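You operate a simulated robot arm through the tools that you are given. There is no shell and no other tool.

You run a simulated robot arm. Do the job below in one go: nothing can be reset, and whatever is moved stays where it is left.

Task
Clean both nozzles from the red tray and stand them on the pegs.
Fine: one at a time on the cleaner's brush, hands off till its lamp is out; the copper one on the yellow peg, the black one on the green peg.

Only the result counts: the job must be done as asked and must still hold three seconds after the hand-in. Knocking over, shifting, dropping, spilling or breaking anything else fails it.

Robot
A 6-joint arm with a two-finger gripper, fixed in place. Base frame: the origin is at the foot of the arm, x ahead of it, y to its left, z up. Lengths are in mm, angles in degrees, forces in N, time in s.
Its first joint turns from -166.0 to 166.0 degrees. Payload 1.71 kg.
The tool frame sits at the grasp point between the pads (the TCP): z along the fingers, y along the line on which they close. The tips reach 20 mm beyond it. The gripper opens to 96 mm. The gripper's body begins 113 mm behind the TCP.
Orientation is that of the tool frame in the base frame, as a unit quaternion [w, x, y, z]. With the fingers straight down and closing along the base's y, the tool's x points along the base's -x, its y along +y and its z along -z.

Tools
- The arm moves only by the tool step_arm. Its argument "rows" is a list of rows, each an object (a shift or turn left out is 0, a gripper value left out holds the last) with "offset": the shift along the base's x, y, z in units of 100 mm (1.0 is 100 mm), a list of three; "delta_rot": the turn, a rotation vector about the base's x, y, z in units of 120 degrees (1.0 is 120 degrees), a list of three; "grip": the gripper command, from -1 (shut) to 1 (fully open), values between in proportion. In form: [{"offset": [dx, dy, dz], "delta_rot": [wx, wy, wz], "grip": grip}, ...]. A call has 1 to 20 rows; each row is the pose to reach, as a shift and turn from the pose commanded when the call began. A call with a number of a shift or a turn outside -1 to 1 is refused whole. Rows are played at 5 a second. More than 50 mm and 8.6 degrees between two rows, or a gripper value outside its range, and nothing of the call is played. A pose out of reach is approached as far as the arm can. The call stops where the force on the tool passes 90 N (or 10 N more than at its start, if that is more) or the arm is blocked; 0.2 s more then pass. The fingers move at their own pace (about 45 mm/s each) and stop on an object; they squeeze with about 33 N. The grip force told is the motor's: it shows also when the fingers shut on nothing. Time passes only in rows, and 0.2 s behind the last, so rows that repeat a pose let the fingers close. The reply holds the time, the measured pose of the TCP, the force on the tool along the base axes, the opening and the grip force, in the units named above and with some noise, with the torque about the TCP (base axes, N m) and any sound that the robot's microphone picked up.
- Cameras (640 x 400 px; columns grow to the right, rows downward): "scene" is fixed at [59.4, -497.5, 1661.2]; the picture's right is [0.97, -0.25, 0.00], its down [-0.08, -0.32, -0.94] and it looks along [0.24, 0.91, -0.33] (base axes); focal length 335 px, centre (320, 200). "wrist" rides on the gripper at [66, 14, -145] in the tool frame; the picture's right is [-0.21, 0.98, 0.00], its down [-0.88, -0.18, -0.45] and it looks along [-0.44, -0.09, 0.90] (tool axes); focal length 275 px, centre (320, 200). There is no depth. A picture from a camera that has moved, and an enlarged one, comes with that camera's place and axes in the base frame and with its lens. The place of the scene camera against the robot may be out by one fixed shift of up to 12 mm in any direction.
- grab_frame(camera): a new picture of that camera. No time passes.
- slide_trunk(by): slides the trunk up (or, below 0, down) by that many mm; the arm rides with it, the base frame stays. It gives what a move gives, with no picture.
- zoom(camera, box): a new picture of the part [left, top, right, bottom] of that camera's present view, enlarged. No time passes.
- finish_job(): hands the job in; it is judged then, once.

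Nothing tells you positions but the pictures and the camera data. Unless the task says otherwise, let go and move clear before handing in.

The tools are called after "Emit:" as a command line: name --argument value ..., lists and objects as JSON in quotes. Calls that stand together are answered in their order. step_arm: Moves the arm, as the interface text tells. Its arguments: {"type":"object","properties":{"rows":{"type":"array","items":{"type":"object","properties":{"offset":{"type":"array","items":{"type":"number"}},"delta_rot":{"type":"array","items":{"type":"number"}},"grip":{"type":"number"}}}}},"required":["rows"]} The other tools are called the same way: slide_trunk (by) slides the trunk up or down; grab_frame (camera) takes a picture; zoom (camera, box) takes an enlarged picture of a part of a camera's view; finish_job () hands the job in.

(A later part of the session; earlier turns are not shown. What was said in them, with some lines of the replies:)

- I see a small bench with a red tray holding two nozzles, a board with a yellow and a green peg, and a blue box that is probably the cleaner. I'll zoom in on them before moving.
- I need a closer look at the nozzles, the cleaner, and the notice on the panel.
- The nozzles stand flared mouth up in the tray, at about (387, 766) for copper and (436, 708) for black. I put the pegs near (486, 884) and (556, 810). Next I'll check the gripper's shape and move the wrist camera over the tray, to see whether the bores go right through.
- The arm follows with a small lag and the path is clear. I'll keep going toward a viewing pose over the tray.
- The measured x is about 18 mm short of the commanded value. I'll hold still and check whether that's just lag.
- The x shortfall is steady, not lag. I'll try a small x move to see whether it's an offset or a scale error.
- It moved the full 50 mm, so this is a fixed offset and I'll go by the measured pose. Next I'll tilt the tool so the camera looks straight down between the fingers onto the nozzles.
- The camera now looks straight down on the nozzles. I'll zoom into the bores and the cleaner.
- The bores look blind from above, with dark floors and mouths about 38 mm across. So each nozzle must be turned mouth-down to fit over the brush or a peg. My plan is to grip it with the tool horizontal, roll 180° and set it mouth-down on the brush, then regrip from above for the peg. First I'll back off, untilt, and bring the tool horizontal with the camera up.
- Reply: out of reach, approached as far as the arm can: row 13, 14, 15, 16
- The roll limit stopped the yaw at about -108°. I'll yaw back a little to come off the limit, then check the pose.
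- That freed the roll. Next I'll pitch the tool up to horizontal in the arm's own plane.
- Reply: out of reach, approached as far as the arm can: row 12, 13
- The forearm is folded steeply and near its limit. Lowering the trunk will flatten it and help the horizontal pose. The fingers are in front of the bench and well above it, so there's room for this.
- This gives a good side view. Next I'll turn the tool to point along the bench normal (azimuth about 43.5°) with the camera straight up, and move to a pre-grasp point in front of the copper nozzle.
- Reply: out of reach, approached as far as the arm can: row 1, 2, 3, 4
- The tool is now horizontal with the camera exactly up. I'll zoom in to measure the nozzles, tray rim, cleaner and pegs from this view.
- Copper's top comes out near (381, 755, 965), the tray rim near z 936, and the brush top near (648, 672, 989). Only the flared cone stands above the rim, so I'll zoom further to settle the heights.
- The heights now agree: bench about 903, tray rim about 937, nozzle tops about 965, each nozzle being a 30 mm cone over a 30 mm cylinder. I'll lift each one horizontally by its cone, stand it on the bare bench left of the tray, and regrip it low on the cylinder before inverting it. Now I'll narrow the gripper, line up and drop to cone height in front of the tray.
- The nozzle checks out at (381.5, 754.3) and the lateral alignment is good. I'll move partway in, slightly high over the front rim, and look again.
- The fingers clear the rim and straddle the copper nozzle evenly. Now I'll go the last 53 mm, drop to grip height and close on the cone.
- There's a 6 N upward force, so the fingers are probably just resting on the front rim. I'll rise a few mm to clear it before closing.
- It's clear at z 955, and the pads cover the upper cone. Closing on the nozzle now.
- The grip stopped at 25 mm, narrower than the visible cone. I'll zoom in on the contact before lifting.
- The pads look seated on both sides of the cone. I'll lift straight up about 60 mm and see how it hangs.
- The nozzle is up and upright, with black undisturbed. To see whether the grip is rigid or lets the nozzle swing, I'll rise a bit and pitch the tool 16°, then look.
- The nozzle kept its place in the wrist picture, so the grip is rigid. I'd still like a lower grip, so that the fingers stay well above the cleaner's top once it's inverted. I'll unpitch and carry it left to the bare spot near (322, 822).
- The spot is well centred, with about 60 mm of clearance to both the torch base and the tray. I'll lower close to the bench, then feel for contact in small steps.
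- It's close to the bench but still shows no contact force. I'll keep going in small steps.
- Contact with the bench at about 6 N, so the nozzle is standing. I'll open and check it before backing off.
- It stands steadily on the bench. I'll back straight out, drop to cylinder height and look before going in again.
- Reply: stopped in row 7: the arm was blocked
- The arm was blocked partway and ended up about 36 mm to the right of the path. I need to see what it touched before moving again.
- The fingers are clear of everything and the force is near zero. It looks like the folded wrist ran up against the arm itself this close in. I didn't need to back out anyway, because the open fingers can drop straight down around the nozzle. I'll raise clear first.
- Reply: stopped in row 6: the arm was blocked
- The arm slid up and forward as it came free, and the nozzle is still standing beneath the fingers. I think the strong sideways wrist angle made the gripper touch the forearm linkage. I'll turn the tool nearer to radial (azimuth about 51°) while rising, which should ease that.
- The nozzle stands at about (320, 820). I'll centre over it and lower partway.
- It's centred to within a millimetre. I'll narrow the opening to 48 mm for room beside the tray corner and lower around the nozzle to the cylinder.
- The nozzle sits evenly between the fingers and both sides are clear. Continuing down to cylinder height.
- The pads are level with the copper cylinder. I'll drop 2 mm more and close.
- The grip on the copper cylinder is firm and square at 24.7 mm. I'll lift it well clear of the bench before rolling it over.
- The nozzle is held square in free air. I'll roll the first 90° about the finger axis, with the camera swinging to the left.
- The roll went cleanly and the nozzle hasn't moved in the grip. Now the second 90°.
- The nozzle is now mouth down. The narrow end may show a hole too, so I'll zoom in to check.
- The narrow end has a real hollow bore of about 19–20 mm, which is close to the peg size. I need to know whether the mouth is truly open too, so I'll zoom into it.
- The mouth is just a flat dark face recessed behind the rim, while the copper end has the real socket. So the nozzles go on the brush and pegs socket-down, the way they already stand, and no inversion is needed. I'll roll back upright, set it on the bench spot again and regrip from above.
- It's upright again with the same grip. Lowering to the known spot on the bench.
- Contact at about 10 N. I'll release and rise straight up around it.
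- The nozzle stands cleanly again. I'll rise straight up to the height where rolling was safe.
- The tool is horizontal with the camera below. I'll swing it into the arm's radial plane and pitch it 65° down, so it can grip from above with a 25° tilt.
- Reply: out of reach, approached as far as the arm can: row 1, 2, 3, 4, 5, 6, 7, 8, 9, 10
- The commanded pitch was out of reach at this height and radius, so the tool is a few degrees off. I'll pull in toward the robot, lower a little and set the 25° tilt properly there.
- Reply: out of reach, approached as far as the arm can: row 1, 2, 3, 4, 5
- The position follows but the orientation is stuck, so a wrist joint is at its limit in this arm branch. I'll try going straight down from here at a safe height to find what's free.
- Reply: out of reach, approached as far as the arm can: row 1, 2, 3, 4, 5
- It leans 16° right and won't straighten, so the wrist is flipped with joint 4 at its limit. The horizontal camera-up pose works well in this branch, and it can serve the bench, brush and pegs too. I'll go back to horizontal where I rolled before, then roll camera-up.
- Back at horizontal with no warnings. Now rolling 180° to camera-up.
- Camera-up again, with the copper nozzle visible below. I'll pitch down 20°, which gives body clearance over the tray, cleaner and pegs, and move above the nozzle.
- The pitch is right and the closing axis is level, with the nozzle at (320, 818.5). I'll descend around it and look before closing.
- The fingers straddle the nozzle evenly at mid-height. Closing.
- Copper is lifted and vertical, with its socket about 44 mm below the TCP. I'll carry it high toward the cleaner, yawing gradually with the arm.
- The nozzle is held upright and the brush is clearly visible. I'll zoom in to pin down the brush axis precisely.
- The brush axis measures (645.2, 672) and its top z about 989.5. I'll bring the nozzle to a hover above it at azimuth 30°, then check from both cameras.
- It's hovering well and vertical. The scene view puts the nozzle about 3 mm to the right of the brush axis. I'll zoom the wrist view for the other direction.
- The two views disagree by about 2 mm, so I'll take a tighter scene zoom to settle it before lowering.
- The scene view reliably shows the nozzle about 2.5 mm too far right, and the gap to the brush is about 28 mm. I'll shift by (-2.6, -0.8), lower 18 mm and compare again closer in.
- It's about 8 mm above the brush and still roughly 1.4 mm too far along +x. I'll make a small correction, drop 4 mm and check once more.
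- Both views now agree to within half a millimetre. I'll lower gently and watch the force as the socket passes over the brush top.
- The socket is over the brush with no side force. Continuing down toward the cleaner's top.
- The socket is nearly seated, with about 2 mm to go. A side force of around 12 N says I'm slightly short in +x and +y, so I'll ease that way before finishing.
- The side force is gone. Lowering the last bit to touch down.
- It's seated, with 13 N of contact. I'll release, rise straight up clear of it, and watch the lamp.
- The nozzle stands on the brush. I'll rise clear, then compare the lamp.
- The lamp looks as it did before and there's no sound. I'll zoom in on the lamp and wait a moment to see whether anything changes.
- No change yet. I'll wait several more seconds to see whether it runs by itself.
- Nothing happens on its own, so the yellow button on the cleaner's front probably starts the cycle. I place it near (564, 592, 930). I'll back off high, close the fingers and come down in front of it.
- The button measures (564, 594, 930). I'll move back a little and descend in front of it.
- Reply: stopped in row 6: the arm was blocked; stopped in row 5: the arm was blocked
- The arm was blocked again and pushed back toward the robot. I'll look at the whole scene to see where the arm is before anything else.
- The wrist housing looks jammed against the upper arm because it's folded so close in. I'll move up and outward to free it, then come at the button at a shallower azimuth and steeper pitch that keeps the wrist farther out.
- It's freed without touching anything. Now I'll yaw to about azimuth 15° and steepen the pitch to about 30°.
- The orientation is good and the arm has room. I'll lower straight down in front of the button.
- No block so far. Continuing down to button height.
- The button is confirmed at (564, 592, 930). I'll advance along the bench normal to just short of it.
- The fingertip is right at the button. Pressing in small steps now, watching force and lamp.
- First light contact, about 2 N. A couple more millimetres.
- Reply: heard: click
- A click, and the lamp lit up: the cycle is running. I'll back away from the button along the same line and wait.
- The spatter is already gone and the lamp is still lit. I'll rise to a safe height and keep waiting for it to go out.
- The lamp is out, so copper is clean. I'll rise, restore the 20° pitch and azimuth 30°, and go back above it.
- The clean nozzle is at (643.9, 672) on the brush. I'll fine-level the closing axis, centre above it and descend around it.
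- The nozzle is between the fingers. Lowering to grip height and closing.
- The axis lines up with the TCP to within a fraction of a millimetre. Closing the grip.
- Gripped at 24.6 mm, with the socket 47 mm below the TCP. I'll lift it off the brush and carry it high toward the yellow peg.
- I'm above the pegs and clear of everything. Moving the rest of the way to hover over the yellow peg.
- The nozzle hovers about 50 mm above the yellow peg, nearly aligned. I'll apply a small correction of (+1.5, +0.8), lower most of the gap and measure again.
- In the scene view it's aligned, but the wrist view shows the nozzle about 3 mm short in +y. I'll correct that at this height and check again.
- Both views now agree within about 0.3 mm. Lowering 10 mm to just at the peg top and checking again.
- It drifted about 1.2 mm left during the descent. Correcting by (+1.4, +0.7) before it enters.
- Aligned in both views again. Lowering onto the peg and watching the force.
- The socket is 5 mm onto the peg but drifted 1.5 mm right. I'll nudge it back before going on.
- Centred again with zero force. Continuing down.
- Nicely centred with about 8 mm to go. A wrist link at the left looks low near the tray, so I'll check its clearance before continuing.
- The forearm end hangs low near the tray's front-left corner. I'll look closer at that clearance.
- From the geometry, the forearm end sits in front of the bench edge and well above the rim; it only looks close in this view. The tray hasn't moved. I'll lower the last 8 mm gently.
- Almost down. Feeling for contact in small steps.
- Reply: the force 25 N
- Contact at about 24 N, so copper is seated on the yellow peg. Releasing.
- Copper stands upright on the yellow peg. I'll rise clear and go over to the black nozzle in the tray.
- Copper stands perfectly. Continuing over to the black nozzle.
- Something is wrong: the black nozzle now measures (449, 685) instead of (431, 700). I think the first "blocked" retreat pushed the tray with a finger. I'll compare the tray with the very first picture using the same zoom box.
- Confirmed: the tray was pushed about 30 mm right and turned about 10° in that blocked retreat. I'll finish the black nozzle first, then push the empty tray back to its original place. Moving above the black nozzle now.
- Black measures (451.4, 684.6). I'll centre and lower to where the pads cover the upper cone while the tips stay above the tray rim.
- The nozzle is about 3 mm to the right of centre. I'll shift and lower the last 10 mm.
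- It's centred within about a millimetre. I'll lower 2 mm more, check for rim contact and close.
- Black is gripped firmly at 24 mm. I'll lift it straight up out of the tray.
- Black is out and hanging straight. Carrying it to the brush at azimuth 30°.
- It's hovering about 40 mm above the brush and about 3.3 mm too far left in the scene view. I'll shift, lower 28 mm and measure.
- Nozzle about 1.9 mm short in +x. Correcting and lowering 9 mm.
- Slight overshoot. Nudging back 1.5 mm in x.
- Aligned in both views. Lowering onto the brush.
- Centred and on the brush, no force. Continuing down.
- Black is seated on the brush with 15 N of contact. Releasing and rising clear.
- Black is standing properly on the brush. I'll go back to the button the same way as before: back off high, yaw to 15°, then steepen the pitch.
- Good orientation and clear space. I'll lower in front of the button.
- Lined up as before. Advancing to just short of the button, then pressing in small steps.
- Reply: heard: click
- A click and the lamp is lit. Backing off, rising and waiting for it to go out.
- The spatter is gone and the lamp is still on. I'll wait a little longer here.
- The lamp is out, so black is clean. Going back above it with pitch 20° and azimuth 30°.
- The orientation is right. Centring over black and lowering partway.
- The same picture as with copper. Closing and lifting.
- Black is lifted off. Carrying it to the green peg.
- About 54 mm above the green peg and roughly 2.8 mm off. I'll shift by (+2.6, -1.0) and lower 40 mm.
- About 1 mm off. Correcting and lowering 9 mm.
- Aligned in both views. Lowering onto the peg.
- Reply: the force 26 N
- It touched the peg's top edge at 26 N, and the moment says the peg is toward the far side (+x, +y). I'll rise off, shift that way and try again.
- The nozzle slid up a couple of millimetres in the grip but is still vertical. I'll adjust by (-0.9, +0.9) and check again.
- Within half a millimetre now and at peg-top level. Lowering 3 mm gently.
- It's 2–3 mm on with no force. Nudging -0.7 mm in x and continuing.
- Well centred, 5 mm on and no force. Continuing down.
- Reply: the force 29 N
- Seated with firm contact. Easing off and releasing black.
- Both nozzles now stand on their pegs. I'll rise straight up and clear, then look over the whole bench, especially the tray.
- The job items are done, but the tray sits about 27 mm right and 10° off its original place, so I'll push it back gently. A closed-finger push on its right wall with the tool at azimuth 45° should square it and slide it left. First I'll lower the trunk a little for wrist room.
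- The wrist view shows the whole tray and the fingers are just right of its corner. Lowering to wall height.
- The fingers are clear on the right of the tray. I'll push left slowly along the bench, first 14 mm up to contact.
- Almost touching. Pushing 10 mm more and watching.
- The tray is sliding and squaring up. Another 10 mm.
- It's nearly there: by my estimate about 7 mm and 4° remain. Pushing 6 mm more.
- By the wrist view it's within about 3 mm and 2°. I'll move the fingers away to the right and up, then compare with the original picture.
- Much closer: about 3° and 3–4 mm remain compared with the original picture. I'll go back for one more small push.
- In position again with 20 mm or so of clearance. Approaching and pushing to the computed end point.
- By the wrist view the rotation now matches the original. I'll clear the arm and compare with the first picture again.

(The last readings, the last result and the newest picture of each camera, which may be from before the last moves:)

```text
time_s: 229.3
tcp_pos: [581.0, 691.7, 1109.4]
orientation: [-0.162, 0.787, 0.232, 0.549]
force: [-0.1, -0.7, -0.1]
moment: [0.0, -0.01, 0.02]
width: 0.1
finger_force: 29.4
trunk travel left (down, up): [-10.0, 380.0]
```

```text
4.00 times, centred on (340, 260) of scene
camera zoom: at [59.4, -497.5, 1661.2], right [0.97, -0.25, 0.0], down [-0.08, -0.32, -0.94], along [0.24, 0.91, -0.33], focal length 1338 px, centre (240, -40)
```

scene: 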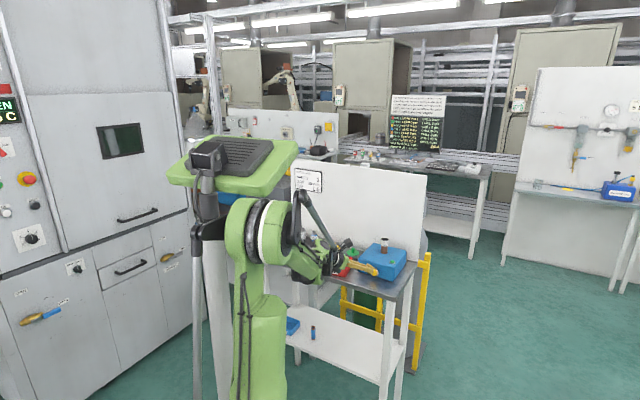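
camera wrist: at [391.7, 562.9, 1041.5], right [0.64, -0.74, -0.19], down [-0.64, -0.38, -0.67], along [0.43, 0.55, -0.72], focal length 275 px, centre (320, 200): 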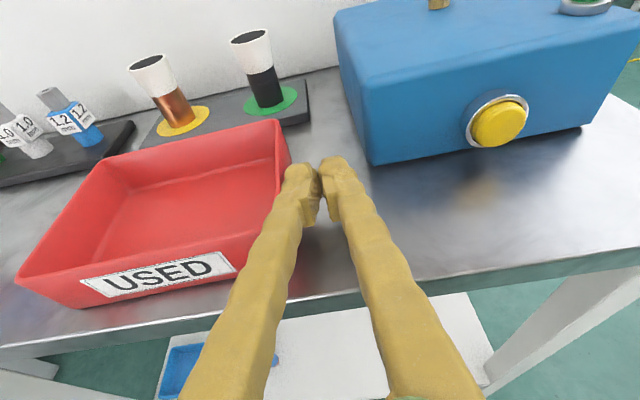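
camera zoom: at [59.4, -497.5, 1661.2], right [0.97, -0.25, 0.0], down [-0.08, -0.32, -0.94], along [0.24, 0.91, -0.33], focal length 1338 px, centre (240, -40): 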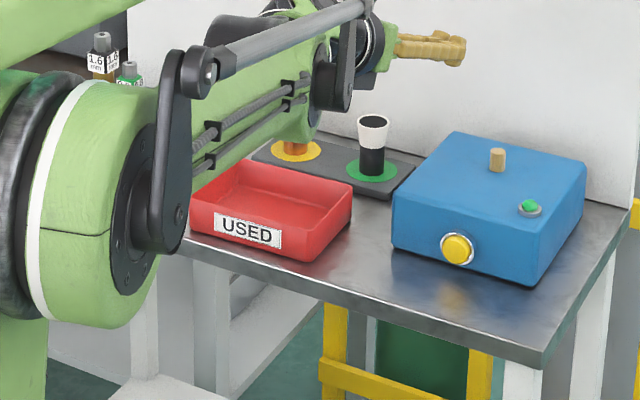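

The tray is back to within about 3–4 mm and 2° of where it started, and the cleaner hasn't moved. I'll raise the arm well clear to check everything else on the bench.

Emit:
step_arm --rows '[{"offset": [0, -0.1, 0.3], "grip": -1}, {"offset": [0, -0.2, 0.6], "grip": -1}, {"offset": [0, -0.3, 0.9], "grip": -1}, {"offset": [0, -0.3, 1.0], "grip": -1}, {"offset": [0, -0.3, 1.0], "grip": -1}]'

Emit:
slide_trunk --by 200

Emit:
zoom --camera "scene" --box '[260, 210, 420, 310]'

Emit:
zoom --camera "scene" --box '[305, 240, 353, 280]'

Emit:
grab_frame --camera "wrist"

```text
time_s: 230.5
tcp_pos: [579.8, 659.9, 1210.7]
orientation: [-0.162, 0.786, 0.231, 0.55]
force: [0.0, -0.8, 0.1]
moment: [0.02, 0.0, 0.02]
width: 0.0
finger_force: 29.7
trunk travel left (down, up): [-10.0, 380.0]
```

```text
time_s: 232.7
tcp_pos: [581.0, 660.3, 1409.4]
orientation: [-0.162, 0.786, 0.232, 0.549]
force: [0.2, 0.9, -0.8]
moment: [0.0, 0.0, 0.01]
width: 0.0
finger_force: 29.4
trunk travel left (down, up): [-210.0, 180.0]
```

```text
4.00 times, centred on (340, 260) of scene
camera zoom: at [59.4, -497.5, 1661.2], right [0.97, -0.25, 0.0], down [-0.08, -0.32, -0.94], along [0.24, 0.91, -0.33], focal length 1338 px, centre (240, -40)
```

zoom: 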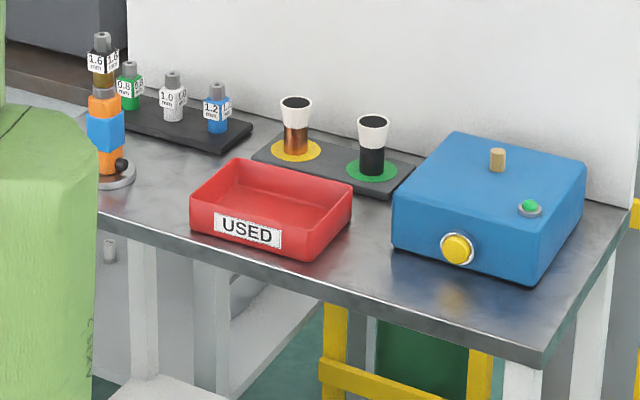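

```text
10.00 times, centred on (329, 260) of scene
camera zoom: at [59.4, -497.5, 1661.2], right [0.97, -0.25, 0.0], down [-0.08, -0.32, -0.94], along [0.24, 0.91, -0.33], focal length 3346 px, centre (230, -400)
```

zoom: 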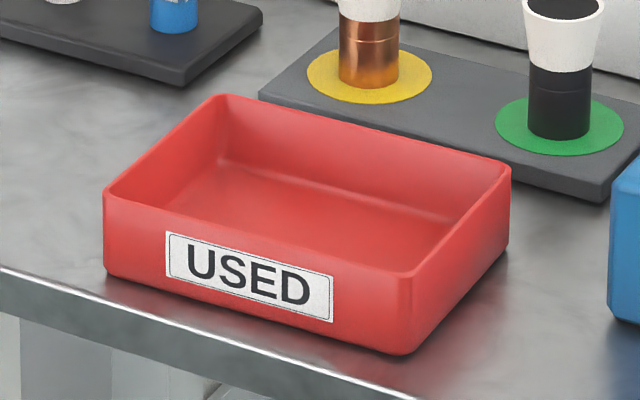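

```text
taken
camera wrist: at [492.9, 586.8, 1520.8], right [0.47, -0.86, -0.19], down [-0.7, -0.23, -0.67], along [0.53, 0.45, -0.72], focal length 275 px, centre (320, 200)
```

wrist: 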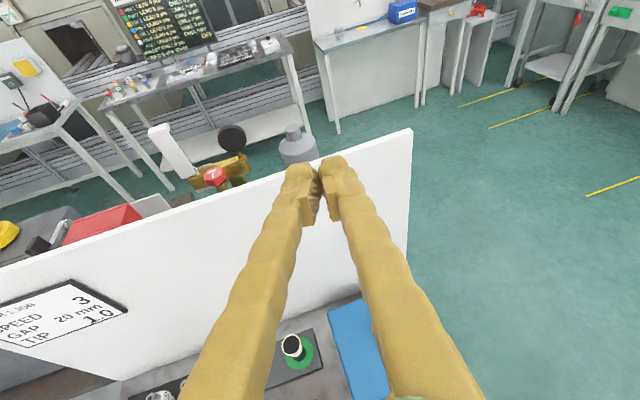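

Everything is in place: copper on yellow, black on green, lamp out, cleaner, tips and torch where they were, tray back. One last close look at the seating before handing in.

Emit:
zoom --camera "scene" --box '[320, 228, 372, 264]'

Emit:
zoom --camera "scene" --box '[270, 210, 330, 260]'

```text
11.11 times, centred on (346, 246) of scene
camera zoom: at [59.4, -497.5, 1661.2], right [0.97, -0.25, 0.0], down [-0.08, -0.32, -0.94], along [0.24, 0.91, -0.33], focal length 3718 px, centre (31, -311)
```

zoom: 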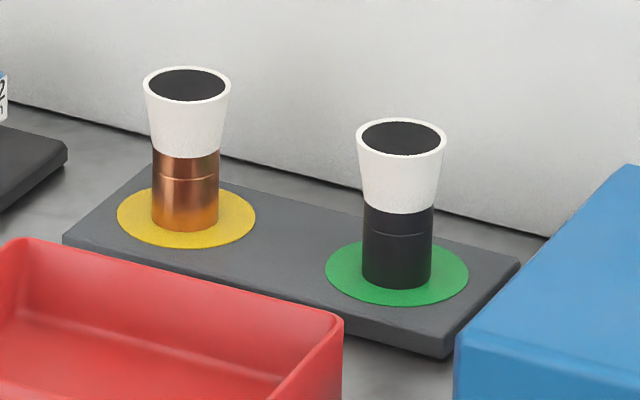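

```text
8.00 times, centred on (300, 235) of scene
camera zoom: at [59.4, -497.5, 1661.2], right [0.97, -0.25, 0.0], down [-0.08, -0.32, -0.94], along [0.24, 0.91, -0.33], focal length 2677 px, centre (480, -80)
```

zoom: 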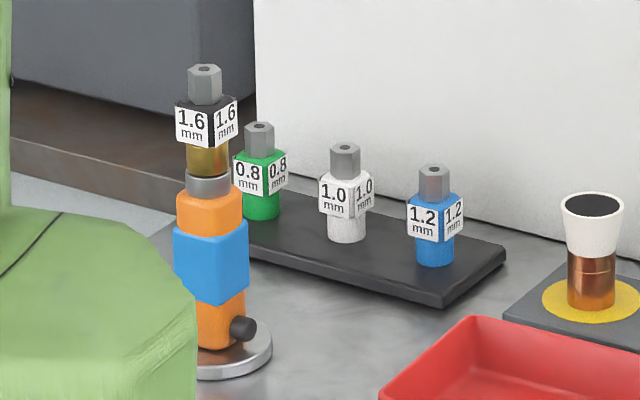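

Both nozzles are clean and fully seated: copper on the yellow peg, black on the green peg. The arm is well clear and the other items look undisturbed, with the tray back to within a few millimetres. Handing in.

Emit:
finish_job

```text
The job is handed in.
```

Both nozzles are cleaned and on their pegs: copper on the yellow peg, black on the green peg. I cleaned them one at a time on the brush and didn't touch either until the lamp was out. The job is handed in, but I don't have the verdict.

**Tray shifted:** early on, a blocked arm move pushed the red tray about 27 mm sideways and turned it about 10°. After both nozzles were placed, I pushed the empty tray back. By my camera estimate it is now within 3–4 mm and 2° of where it started. If the check on shifting things is tighter than that, this could fail the job.

**Starting the cleaner:** the cleaner did not start by itself, so I pressed its yellow button once for each nozzle.

**Everything else:** in the final pictures, the cleaner, tip holder and torch stand look where they were at the start. The arm is clear of the bench.
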